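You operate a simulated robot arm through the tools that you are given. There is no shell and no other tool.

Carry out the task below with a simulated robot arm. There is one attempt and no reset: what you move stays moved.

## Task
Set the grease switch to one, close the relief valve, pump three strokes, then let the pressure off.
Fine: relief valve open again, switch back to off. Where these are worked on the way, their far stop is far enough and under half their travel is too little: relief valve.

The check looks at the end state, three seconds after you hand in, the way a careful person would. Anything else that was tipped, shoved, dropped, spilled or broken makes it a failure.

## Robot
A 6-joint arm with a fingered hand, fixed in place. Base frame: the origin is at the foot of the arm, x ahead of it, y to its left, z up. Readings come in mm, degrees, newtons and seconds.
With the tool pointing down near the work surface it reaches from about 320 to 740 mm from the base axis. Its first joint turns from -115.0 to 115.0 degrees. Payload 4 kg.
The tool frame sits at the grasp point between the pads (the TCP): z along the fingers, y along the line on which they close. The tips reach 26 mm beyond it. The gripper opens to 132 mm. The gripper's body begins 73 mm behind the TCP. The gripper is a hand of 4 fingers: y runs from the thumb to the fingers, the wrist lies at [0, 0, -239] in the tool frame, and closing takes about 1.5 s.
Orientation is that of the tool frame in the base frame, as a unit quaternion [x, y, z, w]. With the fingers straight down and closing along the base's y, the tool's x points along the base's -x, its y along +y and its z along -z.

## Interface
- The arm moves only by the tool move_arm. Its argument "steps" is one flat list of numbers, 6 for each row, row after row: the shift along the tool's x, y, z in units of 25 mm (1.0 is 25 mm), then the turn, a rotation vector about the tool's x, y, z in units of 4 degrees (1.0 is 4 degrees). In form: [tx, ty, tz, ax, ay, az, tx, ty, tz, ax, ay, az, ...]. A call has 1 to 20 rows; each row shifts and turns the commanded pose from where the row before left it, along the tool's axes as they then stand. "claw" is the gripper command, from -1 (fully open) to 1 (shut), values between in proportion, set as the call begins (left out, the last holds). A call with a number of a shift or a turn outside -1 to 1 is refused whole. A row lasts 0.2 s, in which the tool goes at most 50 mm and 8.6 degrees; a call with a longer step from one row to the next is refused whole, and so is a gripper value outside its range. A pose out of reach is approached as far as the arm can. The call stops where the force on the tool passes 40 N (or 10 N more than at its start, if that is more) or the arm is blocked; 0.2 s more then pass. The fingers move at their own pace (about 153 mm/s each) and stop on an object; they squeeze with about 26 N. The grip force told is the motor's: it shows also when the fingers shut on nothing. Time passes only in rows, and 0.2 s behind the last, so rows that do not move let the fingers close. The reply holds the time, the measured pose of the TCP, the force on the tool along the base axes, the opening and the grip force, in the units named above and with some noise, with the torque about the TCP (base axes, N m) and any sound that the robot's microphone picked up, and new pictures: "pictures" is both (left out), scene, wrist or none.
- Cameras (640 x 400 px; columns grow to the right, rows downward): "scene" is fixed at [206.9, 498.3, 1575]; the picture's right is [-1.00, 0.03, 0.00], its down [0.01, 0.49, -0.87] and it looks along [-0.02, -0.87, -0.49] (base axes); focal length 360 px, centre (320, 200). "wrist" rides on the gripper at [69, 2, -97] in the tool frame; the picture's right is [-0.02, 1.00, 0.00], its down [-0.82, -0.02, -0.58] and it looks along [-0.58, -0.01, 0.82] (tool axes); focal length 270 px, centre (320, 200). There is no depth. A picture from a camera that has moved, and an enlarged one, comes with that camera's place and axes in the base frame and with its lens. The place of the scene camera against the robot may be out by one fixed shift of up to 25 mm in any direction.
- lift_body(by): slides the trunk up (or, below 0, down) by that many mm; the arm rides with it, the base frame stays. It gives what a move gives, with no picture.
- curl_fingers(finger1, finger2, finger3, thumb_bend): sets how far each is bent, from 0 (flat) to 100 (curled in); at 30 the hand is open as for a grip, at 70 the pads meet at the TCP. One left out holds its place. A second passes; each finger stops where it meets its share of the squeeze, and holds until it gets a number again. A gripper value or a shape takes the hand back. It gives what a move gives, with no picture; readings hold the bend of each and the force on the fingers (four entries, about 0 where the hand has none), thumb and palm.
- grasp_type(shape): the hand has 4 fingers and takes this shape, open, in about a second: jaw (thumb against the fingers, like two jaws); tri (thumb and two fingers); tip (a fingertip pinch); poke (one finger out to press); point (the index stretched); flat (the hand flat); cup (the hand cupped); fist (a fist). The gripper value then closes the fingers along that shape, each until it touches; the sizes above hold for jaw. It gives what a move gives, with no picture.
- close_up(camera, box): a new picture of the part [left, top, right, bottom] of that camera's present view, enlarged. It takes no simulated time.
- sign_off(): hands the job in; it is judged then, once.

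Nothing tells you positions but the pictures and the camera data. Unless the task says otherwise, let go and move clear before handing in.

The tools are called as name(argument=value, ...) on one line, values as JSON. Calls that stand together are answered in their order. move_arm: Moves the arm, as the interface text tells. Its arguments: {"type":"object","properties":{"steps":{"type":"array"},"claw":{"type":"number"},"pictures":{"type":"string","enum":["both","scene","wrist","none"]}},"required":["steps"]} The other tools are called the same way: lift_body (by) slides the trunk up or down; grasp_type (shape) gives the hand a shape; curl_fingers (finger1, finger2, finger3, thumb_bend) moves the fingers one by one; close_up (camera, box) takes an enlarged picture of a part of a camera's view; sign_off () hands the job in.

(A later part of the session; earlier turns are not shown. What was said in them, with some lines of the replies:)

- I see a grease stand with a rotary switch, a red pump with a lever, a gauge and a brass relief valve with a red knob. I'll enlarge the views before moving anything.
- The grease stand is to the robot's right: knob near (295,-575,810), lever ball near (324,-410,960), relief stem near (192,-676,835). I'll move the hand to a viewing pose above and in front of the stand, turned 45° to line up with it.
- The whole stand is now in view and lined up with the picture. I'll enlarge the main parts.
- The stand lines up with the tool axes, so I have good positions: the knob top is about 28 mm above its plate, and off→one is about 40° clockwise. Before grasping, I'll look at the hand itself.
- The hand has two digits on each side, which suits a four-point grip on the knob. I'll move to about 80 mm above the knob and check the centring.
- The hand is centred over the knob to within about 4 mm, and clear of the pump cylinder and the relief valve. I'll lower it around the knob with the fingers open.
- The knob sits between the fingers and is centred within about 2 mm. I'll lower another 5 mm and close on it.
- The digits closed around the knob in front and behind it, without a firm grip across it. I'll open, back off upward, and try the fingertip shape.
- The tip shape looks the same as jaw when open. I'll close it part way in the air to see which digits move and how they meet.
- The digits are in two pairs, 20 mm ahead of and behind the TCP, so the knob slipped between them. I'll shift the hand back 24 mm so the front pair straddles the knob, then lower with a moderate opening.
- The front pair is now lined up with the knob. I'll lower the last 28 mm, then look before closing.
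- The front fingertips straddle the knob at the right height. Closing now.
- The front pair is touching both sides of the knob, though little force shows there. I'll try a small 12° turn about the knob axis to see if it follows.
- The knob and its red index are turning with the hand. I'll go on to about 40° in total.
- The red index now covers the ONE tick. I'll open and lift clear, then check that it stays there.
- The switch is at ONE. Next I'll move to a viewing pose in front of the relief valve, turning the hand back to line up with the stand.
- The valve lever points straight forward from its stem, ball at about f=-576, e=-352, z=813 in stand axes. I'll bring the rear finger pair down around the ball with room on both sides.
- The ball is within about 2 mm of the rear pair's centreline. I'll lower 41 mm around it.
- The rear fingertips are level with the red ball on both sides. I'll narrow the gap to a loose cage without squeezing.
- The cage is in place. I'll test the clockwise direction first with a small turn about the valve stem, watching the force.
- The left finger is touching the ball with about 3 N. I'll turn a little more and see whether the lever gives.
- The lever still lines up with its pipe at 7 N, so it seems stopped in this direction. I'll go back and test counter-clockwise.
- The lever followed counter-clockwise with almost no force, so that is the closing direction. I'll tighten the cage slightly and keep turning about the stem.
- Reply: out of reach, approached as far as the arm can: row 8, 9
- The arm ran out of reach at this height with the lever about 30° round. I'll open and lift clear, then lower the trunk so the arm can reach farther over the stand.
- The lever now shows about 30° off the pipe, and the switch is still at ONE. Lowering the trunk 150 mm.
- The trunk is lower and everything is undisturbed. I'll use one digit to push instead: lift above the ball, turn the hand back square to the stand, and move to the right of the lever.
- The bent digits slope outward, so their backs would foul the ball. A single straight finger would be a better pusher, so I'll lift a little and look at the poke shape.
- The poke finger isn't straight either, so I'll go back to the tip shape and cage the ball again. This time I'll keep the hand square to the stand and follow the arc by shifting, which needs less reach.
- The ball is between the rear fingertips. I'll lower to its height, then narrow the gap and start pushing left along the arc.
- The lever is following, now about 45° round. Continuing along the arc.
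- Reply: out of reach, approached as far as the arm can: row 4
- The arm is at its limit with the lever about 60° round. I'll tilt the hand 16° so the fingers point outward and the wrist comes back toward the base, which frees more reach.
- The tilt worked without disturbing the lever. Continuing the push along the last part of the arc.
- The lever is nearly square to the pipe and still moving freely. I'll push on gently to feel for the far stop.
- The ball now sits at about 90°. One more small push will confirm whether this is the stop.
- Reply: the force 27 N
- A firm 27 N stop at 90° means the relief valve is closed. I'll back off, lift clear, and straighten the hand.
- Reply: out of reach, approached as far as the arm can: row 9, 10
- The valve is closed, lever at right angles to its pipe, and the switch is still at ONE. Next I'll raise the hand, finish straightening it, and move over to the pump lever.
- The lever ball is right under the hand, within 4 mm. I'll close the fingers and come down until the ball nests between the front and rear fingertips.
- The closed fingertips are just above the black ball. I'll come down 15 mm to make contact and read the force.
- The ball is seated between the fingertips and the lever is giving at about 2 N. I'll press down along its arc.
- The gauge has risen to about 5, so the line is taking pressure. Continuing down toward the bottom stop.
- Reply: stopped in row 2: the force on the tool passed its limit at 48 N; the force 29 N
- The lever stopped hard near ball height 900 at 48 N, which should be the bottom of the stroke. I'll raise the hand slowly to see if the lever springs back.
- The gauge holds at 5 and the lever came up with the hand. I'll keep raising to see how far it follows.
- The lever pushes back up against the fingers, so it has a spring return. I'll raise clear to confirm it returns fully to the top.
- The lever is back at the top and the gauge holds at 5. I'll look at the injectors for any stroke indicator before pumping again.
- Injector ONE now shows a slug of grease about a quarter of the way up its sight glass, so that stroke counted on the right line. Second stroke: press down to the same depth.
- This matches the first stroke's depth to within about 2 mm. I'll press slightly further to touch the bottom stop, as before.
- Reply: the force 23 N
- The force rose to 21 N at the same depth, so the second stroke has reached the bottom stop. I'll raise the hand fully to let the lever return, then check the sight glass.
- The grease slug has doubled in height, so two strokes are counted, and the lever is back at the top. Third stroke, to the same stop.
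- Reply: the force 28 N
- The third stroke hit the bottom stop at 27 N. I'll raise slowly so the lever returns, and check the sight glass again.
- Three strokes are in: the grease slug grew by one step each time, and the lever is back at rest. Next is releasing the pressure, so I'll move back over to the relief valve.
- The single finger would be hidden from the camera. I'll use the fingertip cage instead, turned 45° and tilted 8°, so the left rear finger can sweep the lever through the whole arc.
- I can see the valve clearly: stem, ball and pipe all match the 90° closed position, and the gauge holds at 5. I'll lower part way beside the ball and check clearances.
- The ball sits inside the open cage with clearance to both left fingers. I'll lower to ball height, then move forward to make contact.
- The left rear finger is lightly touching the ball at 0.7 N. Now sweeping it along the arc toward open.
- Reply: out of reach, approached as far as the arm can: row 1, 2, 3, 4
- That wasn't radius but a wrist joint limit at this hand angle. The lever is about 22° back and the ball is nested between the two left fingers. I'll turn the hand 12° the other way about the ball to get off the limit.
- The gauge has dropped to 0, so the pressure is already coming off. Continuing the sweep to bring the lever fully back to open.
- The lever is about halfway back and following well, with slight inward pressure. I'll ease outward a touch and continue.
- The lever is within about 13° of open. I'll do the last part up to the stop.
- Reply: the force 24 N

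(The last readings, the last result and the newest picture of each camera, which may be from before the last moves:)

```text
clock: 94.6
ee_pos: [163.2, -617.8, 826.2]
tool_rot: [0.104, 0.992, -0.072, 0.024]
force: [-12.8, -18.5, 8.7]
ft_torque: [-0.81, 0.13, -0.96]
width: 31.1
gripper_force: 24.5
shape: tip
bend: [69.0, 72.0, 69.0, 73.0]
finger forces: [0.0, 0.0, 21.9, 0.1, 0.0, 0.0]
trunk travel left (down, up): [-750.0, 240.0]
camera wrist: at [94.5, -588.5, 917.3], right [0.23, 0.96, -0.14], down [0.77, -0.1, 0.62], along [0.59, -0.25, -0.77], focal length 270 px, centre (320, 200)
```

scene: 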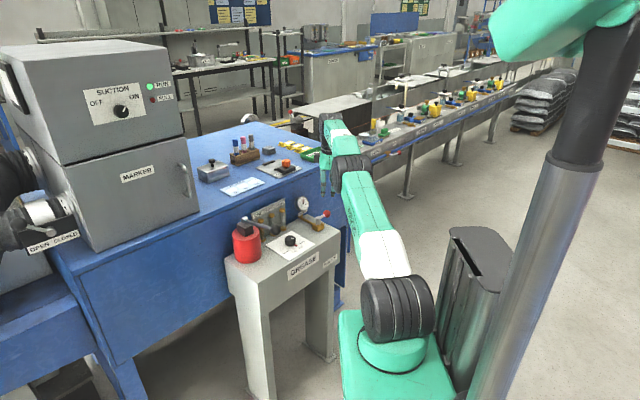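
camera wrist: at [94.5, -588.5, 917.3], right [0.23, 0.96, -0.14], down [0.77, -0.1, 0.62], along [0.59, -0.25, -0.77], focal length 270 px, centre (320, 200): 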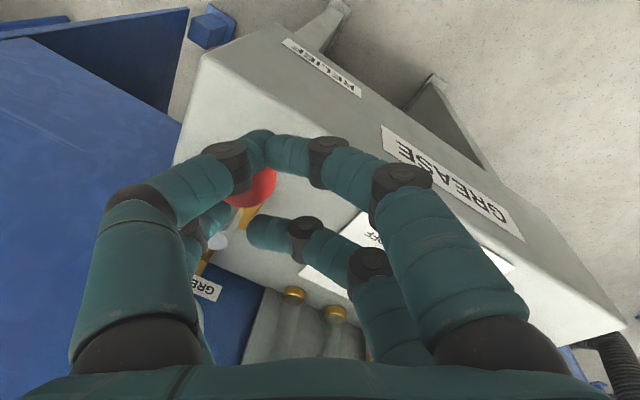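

The lever is against its open stop, with 22 N on the pushing finger. I'll open the hand to release it.

move_arm(steps=[0, 0, 0, 0, 0, 0, 0, 0, 0, 0, 0, 0, 0, 0, 0, 0, 0, 0, 0, 0, 0, 0, 0, 0], claw=-0.7)

close_up(camera="scene", box=[280, 170, 380, 260])

```text
clock: 95.6
ee_pos: [165.8, -614.1, 822.7]
tool_rot: [0.103, 0.992, -0.066, 0.023]
force: [0.2, -0.9, 1.7]
ft_torque: [-0.1, 0.01, -0.06]
width: 112.2
gripper_force: 0.2
shape: tip
bend: [54.0, 54.0, 53.0, 38.0]
finger forces: [0.0, 0.0, 1.6, 0.0, 0.1, 0.0]
trunk travel left (down, up): [-750.0, 240.0]
camera wrist: at [96.2, -584.9, 914.8], right [0.23, 0.96, -0.13], down [0.78, -0.11, 0.62], along [0.59, -0.24, -0.77], focal length 270 px, centre (320, 200)
```

scene: 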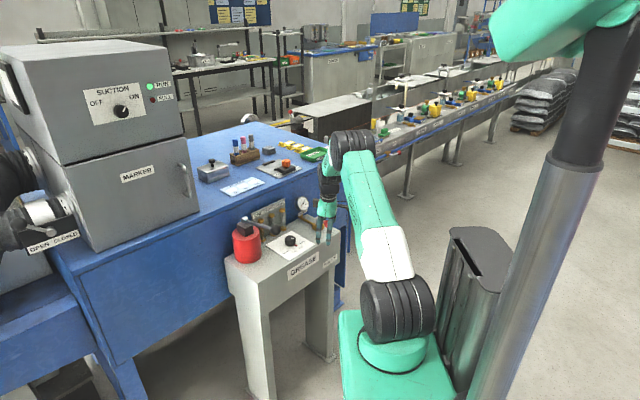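
wrist: 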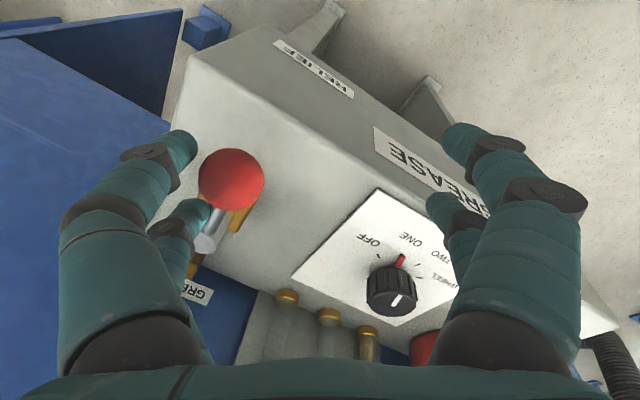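

```text
4.44 times, centred on (330, 215) of scene
camera zoom: at [206.9, 498.3, 1575.0], right [-1.0, 0.03, 0.0], down [0.01, 0.49, -0.87], along [-0.02, -0.87, -0.49], focal length 1599 px, centre (276, 133)
```

zoom: 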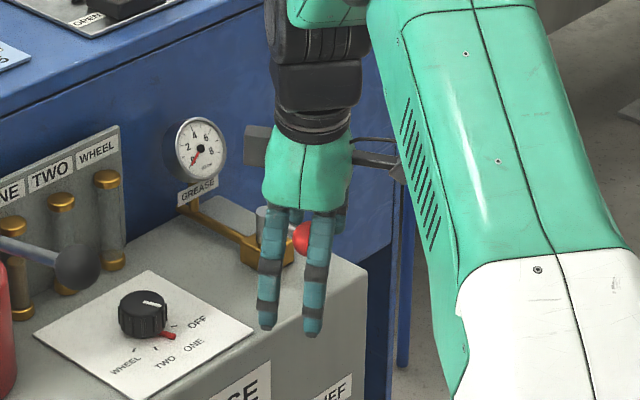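

The lever is back in line with its pipe, fully open, and the gauge reads 0. I'll ease left off the lever and lift clear.

move_arm(steps=[0.108, -0.168, 0.015, 0, 0, 0, -0.03, -0.065, -0.5, 0, 0, 0, -0.057, -0.127, -0.99, 0, 0, 0, -0.057, -0.127, -0.99, 0, 0, 0, -0.057, -0.127, -0.99, 0, 0, 0, -0.057, -0.127, -0.99, 0, 0, 0, 0, 0, 0, 0, 0, 0])

close_up(camera="wrist", box=[140, 60, 400, 260])

close_up(camera="scene", box=[270, 180, 370, 260])

```text
clock: 97.2
ee_pos: [161.4, -615.2, 937.3]
tool_rot: [0.104, 0.992, -0.067, 0.022]
force: [0.1, 0.2, 0.1]
ft_torque: [0.0, -0.03, 0.03]
width: 112.4
gripper_force: 0.0
shape: tip
bend: [54.0, 54.0, 54.0, 38.0]
finger forces: [0.0, 0.1, 0.0, 0.0, 0.0, 0.0]
trunk travel left (down, up): [-750.0, 240.0]
camera wrist: at [92.3, -586.4, 1029.2], right [0.23, 0.96, -0.13], down [0.78, -0.11, 0.62], along [0.59, -0.24, -0.77], focal length 270 px, centre (320, 200)
```

scene: 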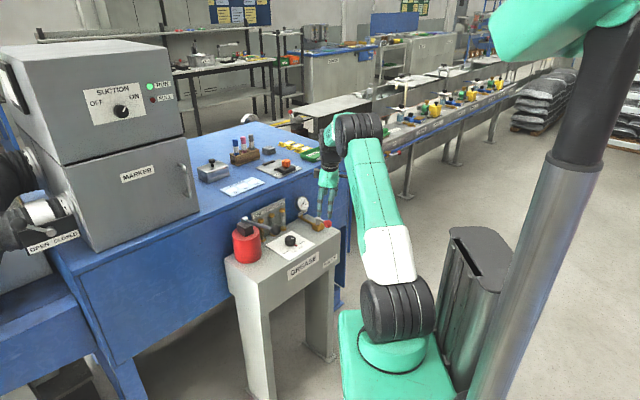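
wrist: 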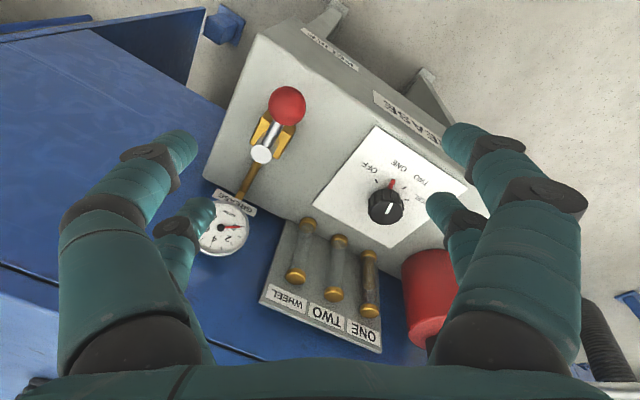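

```text
2.00 times, centred on (270, 160) of wrist
camera zoom: at [92.3, -586.4, 1029.2], right [0.23, 0.96, -0.13], down [0.78, -0.11, 0.62], along [0.59, -0.24, -0.77], focal length 541 px, centre (420, 280)
```

zoom: 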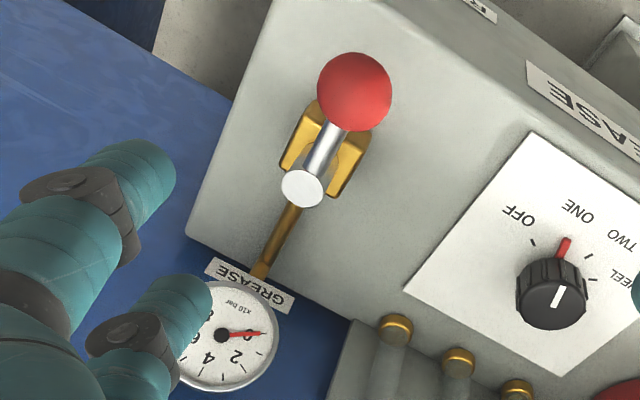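

```text
5.00 times, centred on (320, 220) of scene
camera zoom: at [206.9, 498.3, 1575.0], right [-1.0, 0.03, 0.0], down [0.01, 0.49, -0.87], along [-0.02, -0.87, -0.49], focal length 1798 px, centre (320, 100)
```

zoom: 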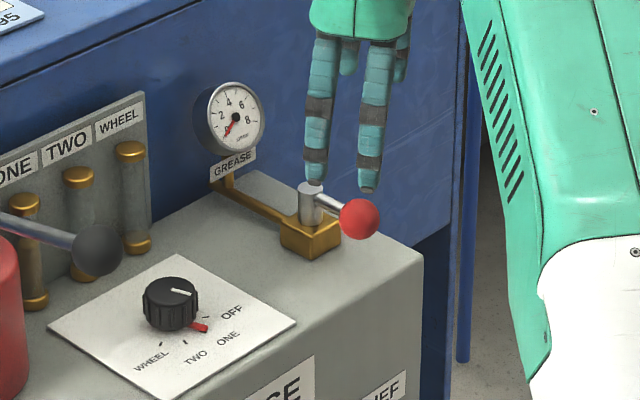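

The valve is open, lever along the pipe, and the gauge is at 0. Last is the switch: I'll straighten the hand and move back over the knob.

move_arm(steps=[0, 0, 0, -0.92, 0.41, 0, 0, 0, 0, -0.92, 0.41, 0, 0, 0, 0, 0, 0, 0.922, 0, 0, 0, 0, 0, 0.922, 0, 0, 0, 0, 0, 0.922, 0, 0, 0, 0, 0, 0.922, 0, 0, 0, 0, 0, 0.922, 0, 0, 0, 0, 0, 0.922, 0, 0, 0, 0, 0, 0.922, 0, 0, 0, 0, 0, 0.922, 0, 0, 0, 0, 0, 0.922, -0.632, 0.788, 0.3, 0, 0, 0, -0.632, 0.788, 0.3, 0, 0, 0, -0.632, 0.788, 0.3, 0, 0, 0, -0.632, 0.788, 0.3, 0, 0, 0, -0.632, 0.788, 0.3, 0, 0, 0, -0.632, 0.788, 0.3, 0, 0, 0, 0, 0, 0, 0, 0, 0], claw=0.1)

close_up(camera="wrist", box=[240, 40, 400, 160])

```text
clock: 101.0
ee_pos: [310.3, -602.1, 893.0]
tool_rot: [0.384, 0.923, 0.0, 0.0]
force: [0.1, 0.0, -0.1]
ft_torque: [-0.04, 0.03, 0.03]
width: 59.9
gripper_force: 0.0
shape: tip
bend: [73.0, 73.0, 73.0, 70.0]
finger forces: [0.0, 0.1, 0.1, 0.1, 0.0, 0.1]
trunk travel left (down, up): [-750.0, 240.0]
camera wrist: at [264.0, -552.1, 990.4], right [0.73, 0.69, 0.0], down [0.56, -0.59, 0.58], along [0.4, -0.42, -0.82], focal length 270 px, centre (320, 200)
```

scene: 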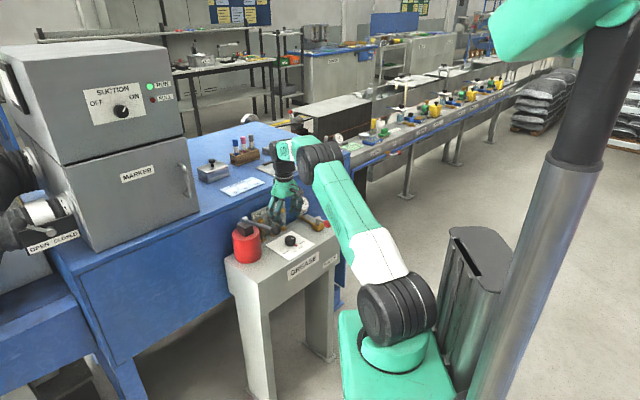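
wrist: 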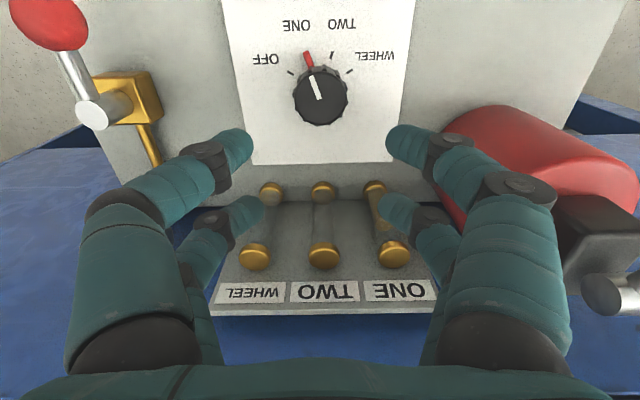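

```text
3.33 times, centred on (320, 100) of wrist
camera zoom: at [264.0, -552.1, 990.4], right [0.73, 0.69, 0.0], down [0.56, -0.59, 0.58], along [0.4, -0.42, -0.82], focal length 901 px, centre (320, 533)
```

zoom: 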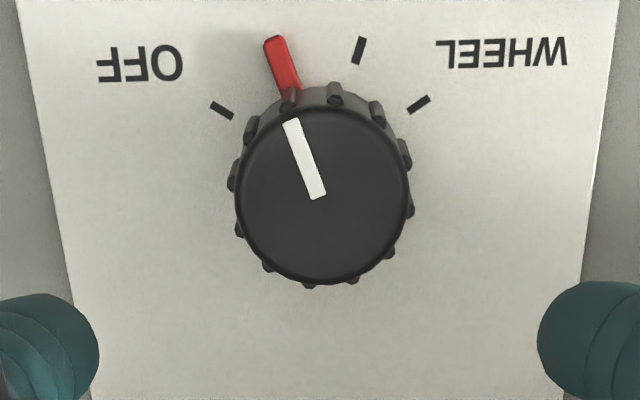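

The hand is centred on the knob to within 2 mm, and the index still points at ONE. I'll lower around it as before.

move_arm(steps=[0, 0.056, 0.885, 0, 0, 0, 0, 0, 0.885, 0, 0, 0, 0, 0, 0.885, 0, 0, 0, 0, 0, 0.885, 0, 0, 0, 0, 0, 0, 0, 0, 0], pictures="wrist")

```text
clock: 102.2
ee_pos: [313.2, -600.7, 804.3]
tool_rot: [0.383, 0.924, -0.001, 0.0]
force: [-0.3, -0.1, 1.1]
ft_torque: [-0.02, 0.01, 0.0]
width: 59.7
gripper_force: 0.1
shape: tip
bend: [73.0, 73.0, 73.0, 70.0]
finger forces: [0.1, 0.1, 0.1, 0.0, 0.1, 0.0]
trunk travel left (down, up): [-750.0, 240.0]
camera wrist: at [266.6, -551.0, 900.3], right [0.73, 0.69, 0.0], down [0.56, -0.59, 0.58], along [0.4, -0.42, -0.82], focal length 270 px, centre (320, 200)
```

wrist: 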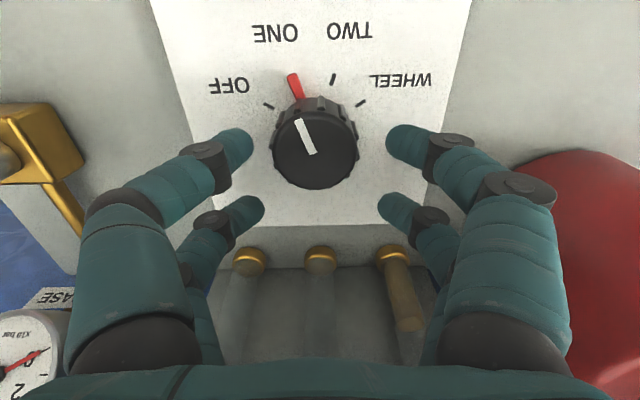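

The knob is about 3 mm forward of the finger pair, so I'll shift slightly and close.

move_arm(steps=[0.11, 0, 0, 0, 0, 0, 0, 0, 0, 0, 0, 0, 0, 0, 0, 0, 0, 0, 0, 0, 0, 0, 0, 0, 0, 0, 0, 0, 0, 0, 0, 0, 0, 0, 0, 0], claw=1, pictures="wrist")

```text
clock: 103.6
ee_pos: [310.9, -598.0, 803.0]
tool_rot: [0.384, 0.923, 0.0, 0.0]
force: [-0.8, 0.4, -3.3]
ft_torque: [-0.03, -0.01, 0.03]
width: 17.8
gripper_force: 25.6
shape: tip
bend: [73.0, 62.0, 62.0, 70.0]
finger forces: [22.3, 0.1, 0.0, 0.0, 23.1, 0.0]
trunk travel left (down, up): [-750.0, 240.0]
camera wrist: at [264.3, -549.0, 899.9], right [0.73, 0.69, 0.0], down [0.56, -0.59, 0.58], along [0.4, -0.42, -0.82], focal length 270 px, centre (320, 200)
```

wrist: 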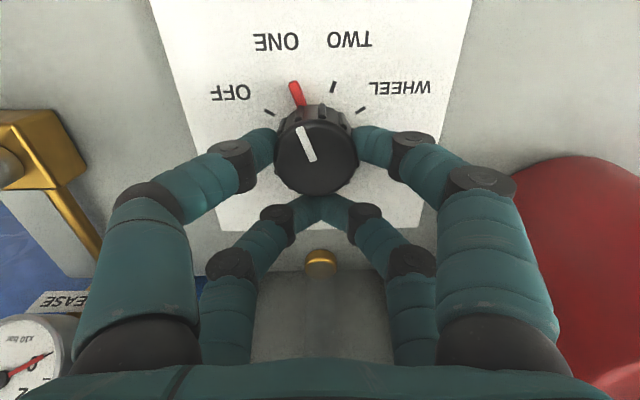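

The grip matches the first one. Turning the knob 40° counter-clockwise back toward OFF.

move_arm(steps=[0.002, 0.057, 0, 0, 0, -1, 0.002, 0.057, 0, 0, 0, -1, 0.002, 0.057, 0, 0, 0, -1, 0.002, 0.057, 0, 0, 0, -1, 0.002, 0.057, 0, 0, 0, -1, 0.002, 0.057, 0, 0, 0, -1, 0.002, 0.057, 0, 0, 0, -1, 0.002, 0.057, 0, 0, 0, -1, 0.002, 0.057, 0, 0, 0, -1, 0.002, 0.057, 0, 0, 0, -1, 0, 0, 0, 0, 0, 0], pictures="wrist")

close_up(camera="wrist", box=[220, 40, 420, 200])

```text
clock: 106.0
ee_pos: [314.5, -586.4, 803.5]
tool_rot: [0.045, 0.999, 0.0, -0.001]
force: [-10.0, -10.4, -3.8]
ft_torque: [-0.31, 0.13, 0.15]
width: 18.4
gripper_force: 26.2
shape: tip
bend: [73.0, 62.0, 62.0, 70.0]
finger forces: [20.7, 0.0, 0.0, 0.0, 31.2, 0.0]
trunk travel left (down, up): [-750.0, 240.0]
camera wrist: at [247.0, -579.4, 900.0], right [0.11, 0.99, 0.0], down [0.81, -0.09, 0.58], along [0.57, -0.07, -0.82], focal length 270 px, centre (320, 200)
```

wrist: 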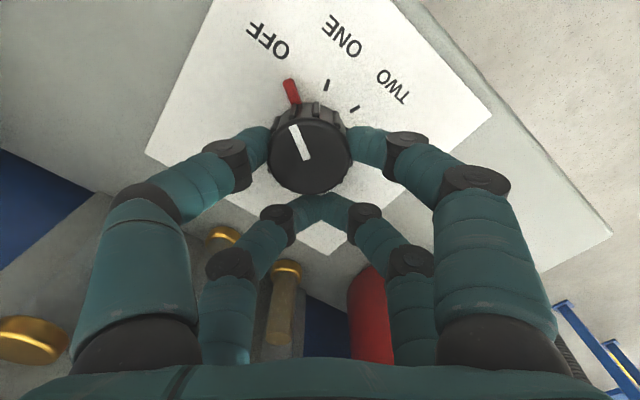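

```text
2.50 times, centred on (320, 120) of wrist
camera zoom: at [247.0, -579.4, 900.0], right [0.11, 0.99, 0.0], down [0.81, -0.09, 0.58], along [0.57, -0.07, -0.82], focal length 676 px, centre (320, 400)
```

zoom: 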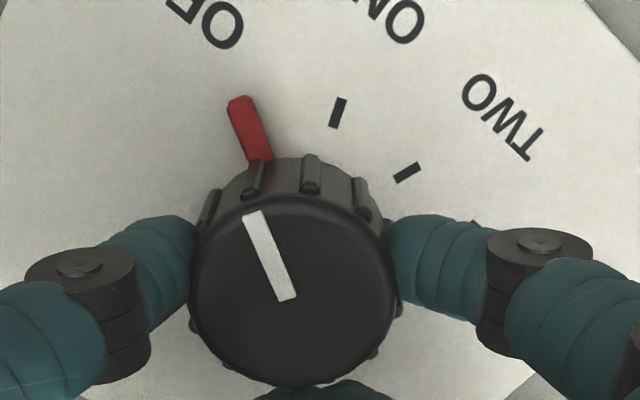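

The red index now covers the OFF tick. I'll open, lift clear, and check.

move_arm(steps=[0, 0, 0, 0, 0, 0, 0, 0, 0, 0, 0, 0, 0, 0, 0, 0, 0, 0, 0, 0, 0, 0, 0, 0, 0, 0, -0.6, 0, 0, 0, 0, 0, -0.8, 0, 0, 0, 0, 0, -0.9, 0, 0, 0, 0, 0, -0.9, 0, 0, 0, 0, 0, -0.9, 0, 0, 0, 0, 0, 0, 0, 0, 0], claw=0)

close_up(camera="wrist", box=[220, 0, 420, 160])

close_up(camera="scene", box=[220, 180, 360, 290])

```text
clock: 108.2
ee_pos: [317.8, -584.1, 908.0]
tool_rot: [0.044, 0.999, -0.001, 0.0]
force: [0.6, 0.2, 0.1]
ft_torque: [0.01, 0.01, 0.01]
width: 65.3
gripper_force: 0.0
shape: tip
bend: [73.0, 73.0, 73.0, 70.0]
finger forces: [0.1, 0.0, 0.0, 0.0, 0.0, 0.0]
trunk travel left (down, up): [-750.0, 240.0]
camera wrist: at [249.9, -577.7, 1004.0], right [0.11, 0.99, 0.0], down [0.81, -0.09, 0.58], along [0.57, -0.07, -0.82], focal length 270 px, centre (320, 200)
```

scene: 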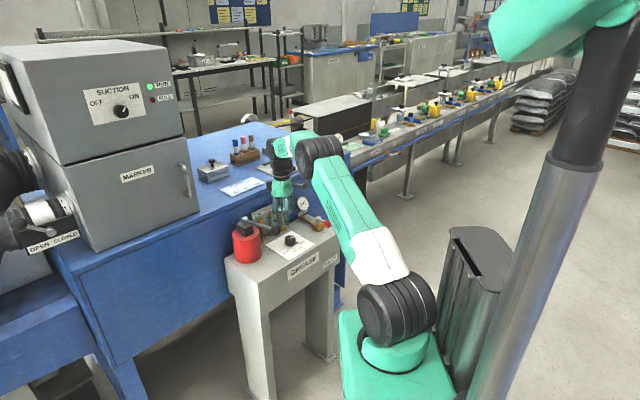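
wrist: 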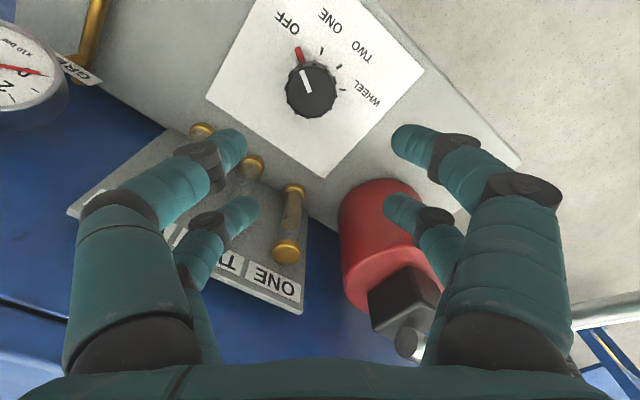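

```text
2.50 times, centred on (320, 80) of wrist
camera zoom: at [249.9, -577.7, 1004.0], right [0.11, 0.99, 0.0], down [0.81, -0.09, 0.58], along [0.57, -0.07, -0.82], focal length 676 px, centre (320, 500)
```

zoom: 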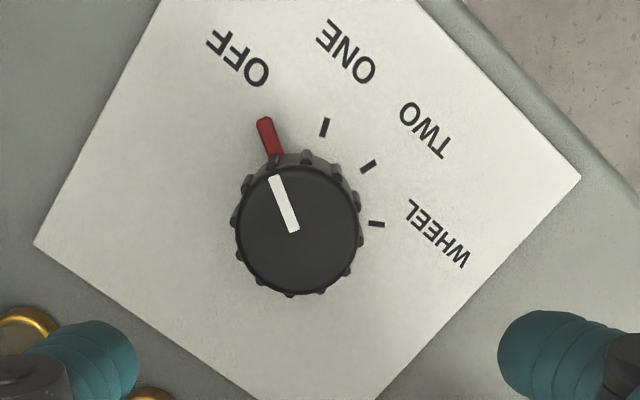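

```text
3.64 times, centred on (290, 235) of scene
camera zoom: at [206.9, 498.3, 1575.0], right [-1.0, 0.03, 0.0], down [0.01, 0.49, -0.87], along [-0.02, -0.87, -0.49], focal length 1308 px, centre (429, 73)
```

zoom: 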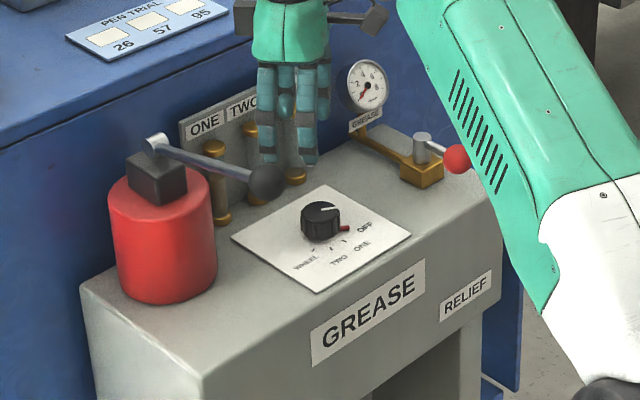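

The switch is at OFF, the relief lever is open, the gauge is at 0 and the pump lever is at rest. I'll raise the hand and move it well clear of the stand.

move_arm(steps=[0, 0, -0.9, 0, 0, 0, 0, 0, -0.9, 0, 0, 0, 0, 0, -0.9, 0, 0, 0, 0, 0, -0.9, 0, 0, 0, 0, 0, -0.9, 0, 0, 0, 0, 0, -0.9, 0, 0, 0, 0, 0, -0.9, 0, 0, 0, 0.6, 0.83, 0, 0, 0, 0, 0.6, 0.83, 0, 0, 0, 0, 0.6, 0.83, 0, 0, 0, 0, 0.6, 0.83, 0, 0, 0, 0, 0.6, 0.83, 0, 0, 0, 0, 0.6, 0.83, 0, 0, 0, 0, 0.6, 0.83, 0, 0, 0, 0, 0, 0, 0, 0, 0, 0], claw=-0.5)

close_up(camera="scene", box=[220, 180, 360, 290])

close_up(camera="wrist", box=[0, 0, 400, 260])

```text
clock: 111.4
ee_pos: [223.3, -429.6, 1064.0]
tool_rot: [0.045, 0.999, -0.001, 0.0]
force: [0.3, 0.1, -0.3]
ft_torque: [0.01, 0.02, 0.03]
width: 98.6
gripper_force: 0.1
shape: tip
bend: [64.0, 64.0, 64.0, 51.0]
finger forces: [0.0, 0.0, 0.1, 0.1, 0.1, 0.0]
trunk travel left (down, up): [-750.0, 240.0]
camera wrist: at [155.6, -422.3, 1159.5], right [0.11, 0.99, 0.0], down [0.81, -0.09, 0.58], along [0.57, -0.07, -0.82], focal length 270 px, centre (320, 200)
```

scene: 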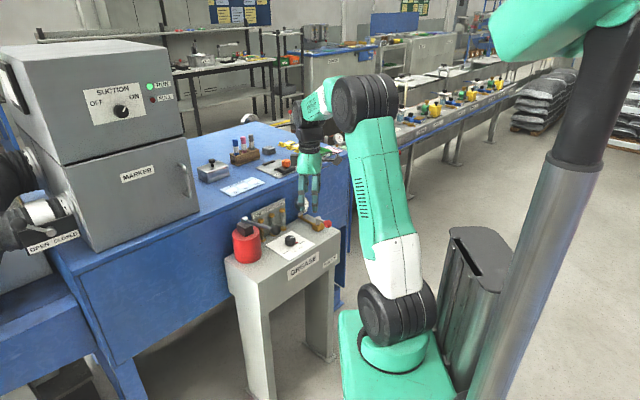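
wrist: 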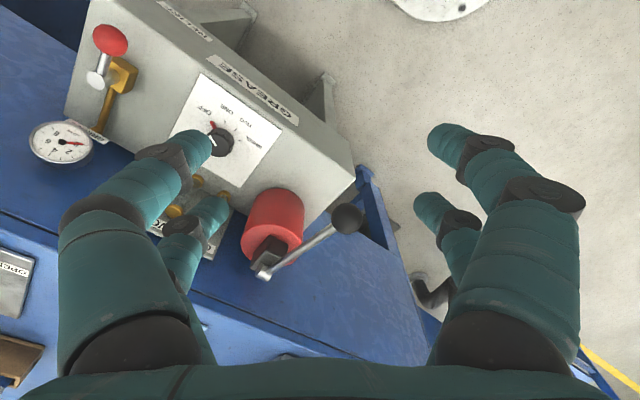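

```text
3.64 times, centred on (290, 235) of scene
camera zoom: at [206.9, 498.3, 1575.0], right [-1.0, 0.03, 0.0], down [0.01, 0.49, -0.87], along [-0.02, -0.87, -0.49], focal length 1308 px, centre (429, 73)
```

zoom: 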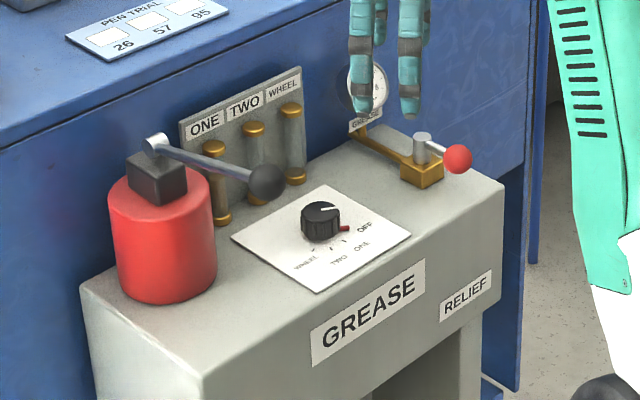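

```text
1.54 times, centred on (200, 130) of wrist
camera zoom: at [155.6, -422.3, 1159.5], right [0.11, 0.99, 0.0], down [0.81, -0.09, 0.58], along [0.57, -0.07, -0.82], focal length 416 px, centre (505, 308)
```

zoom: 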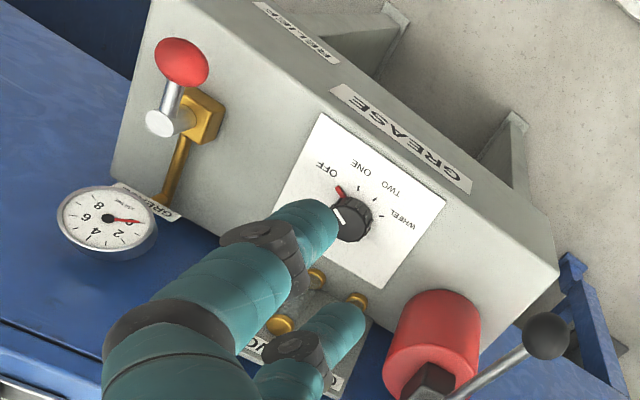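

Everything matches the starting picture: relief lever open, switch at OFF, gauge at 0, pump lever at rest. Injector ONE holds three strokes of grease and nothing else has moved. The hand is clear, so I'm handing in.

sign_off()

```text
The job is handed in.
```

The grease job is done and handed in. I haven't been told the result of the check.

- **Switch:** I turned it to ONE before pumping. It is back at OFF, with the red index on the OFF mark.
- **Relief valve:** I closed it to its far stop, about 90° round. After pumping I opened it again to its other stop, in line with its pipe.
- **Pump:** I made three strokes, each down to the bottom stop, and the lever sprang back to the top each time. The grease in injector ONE's sight glass rose by one step per stroke.
- **Pressure:** The gauge read 5 (×10 bar) during pumping and fell to 0 when I opened the relief valve.

The hand is empty and clear of the stand, and I saw nothing else tipped or shifted. I lowered the trunk by 150 mm to reach the relief valve and left it there.
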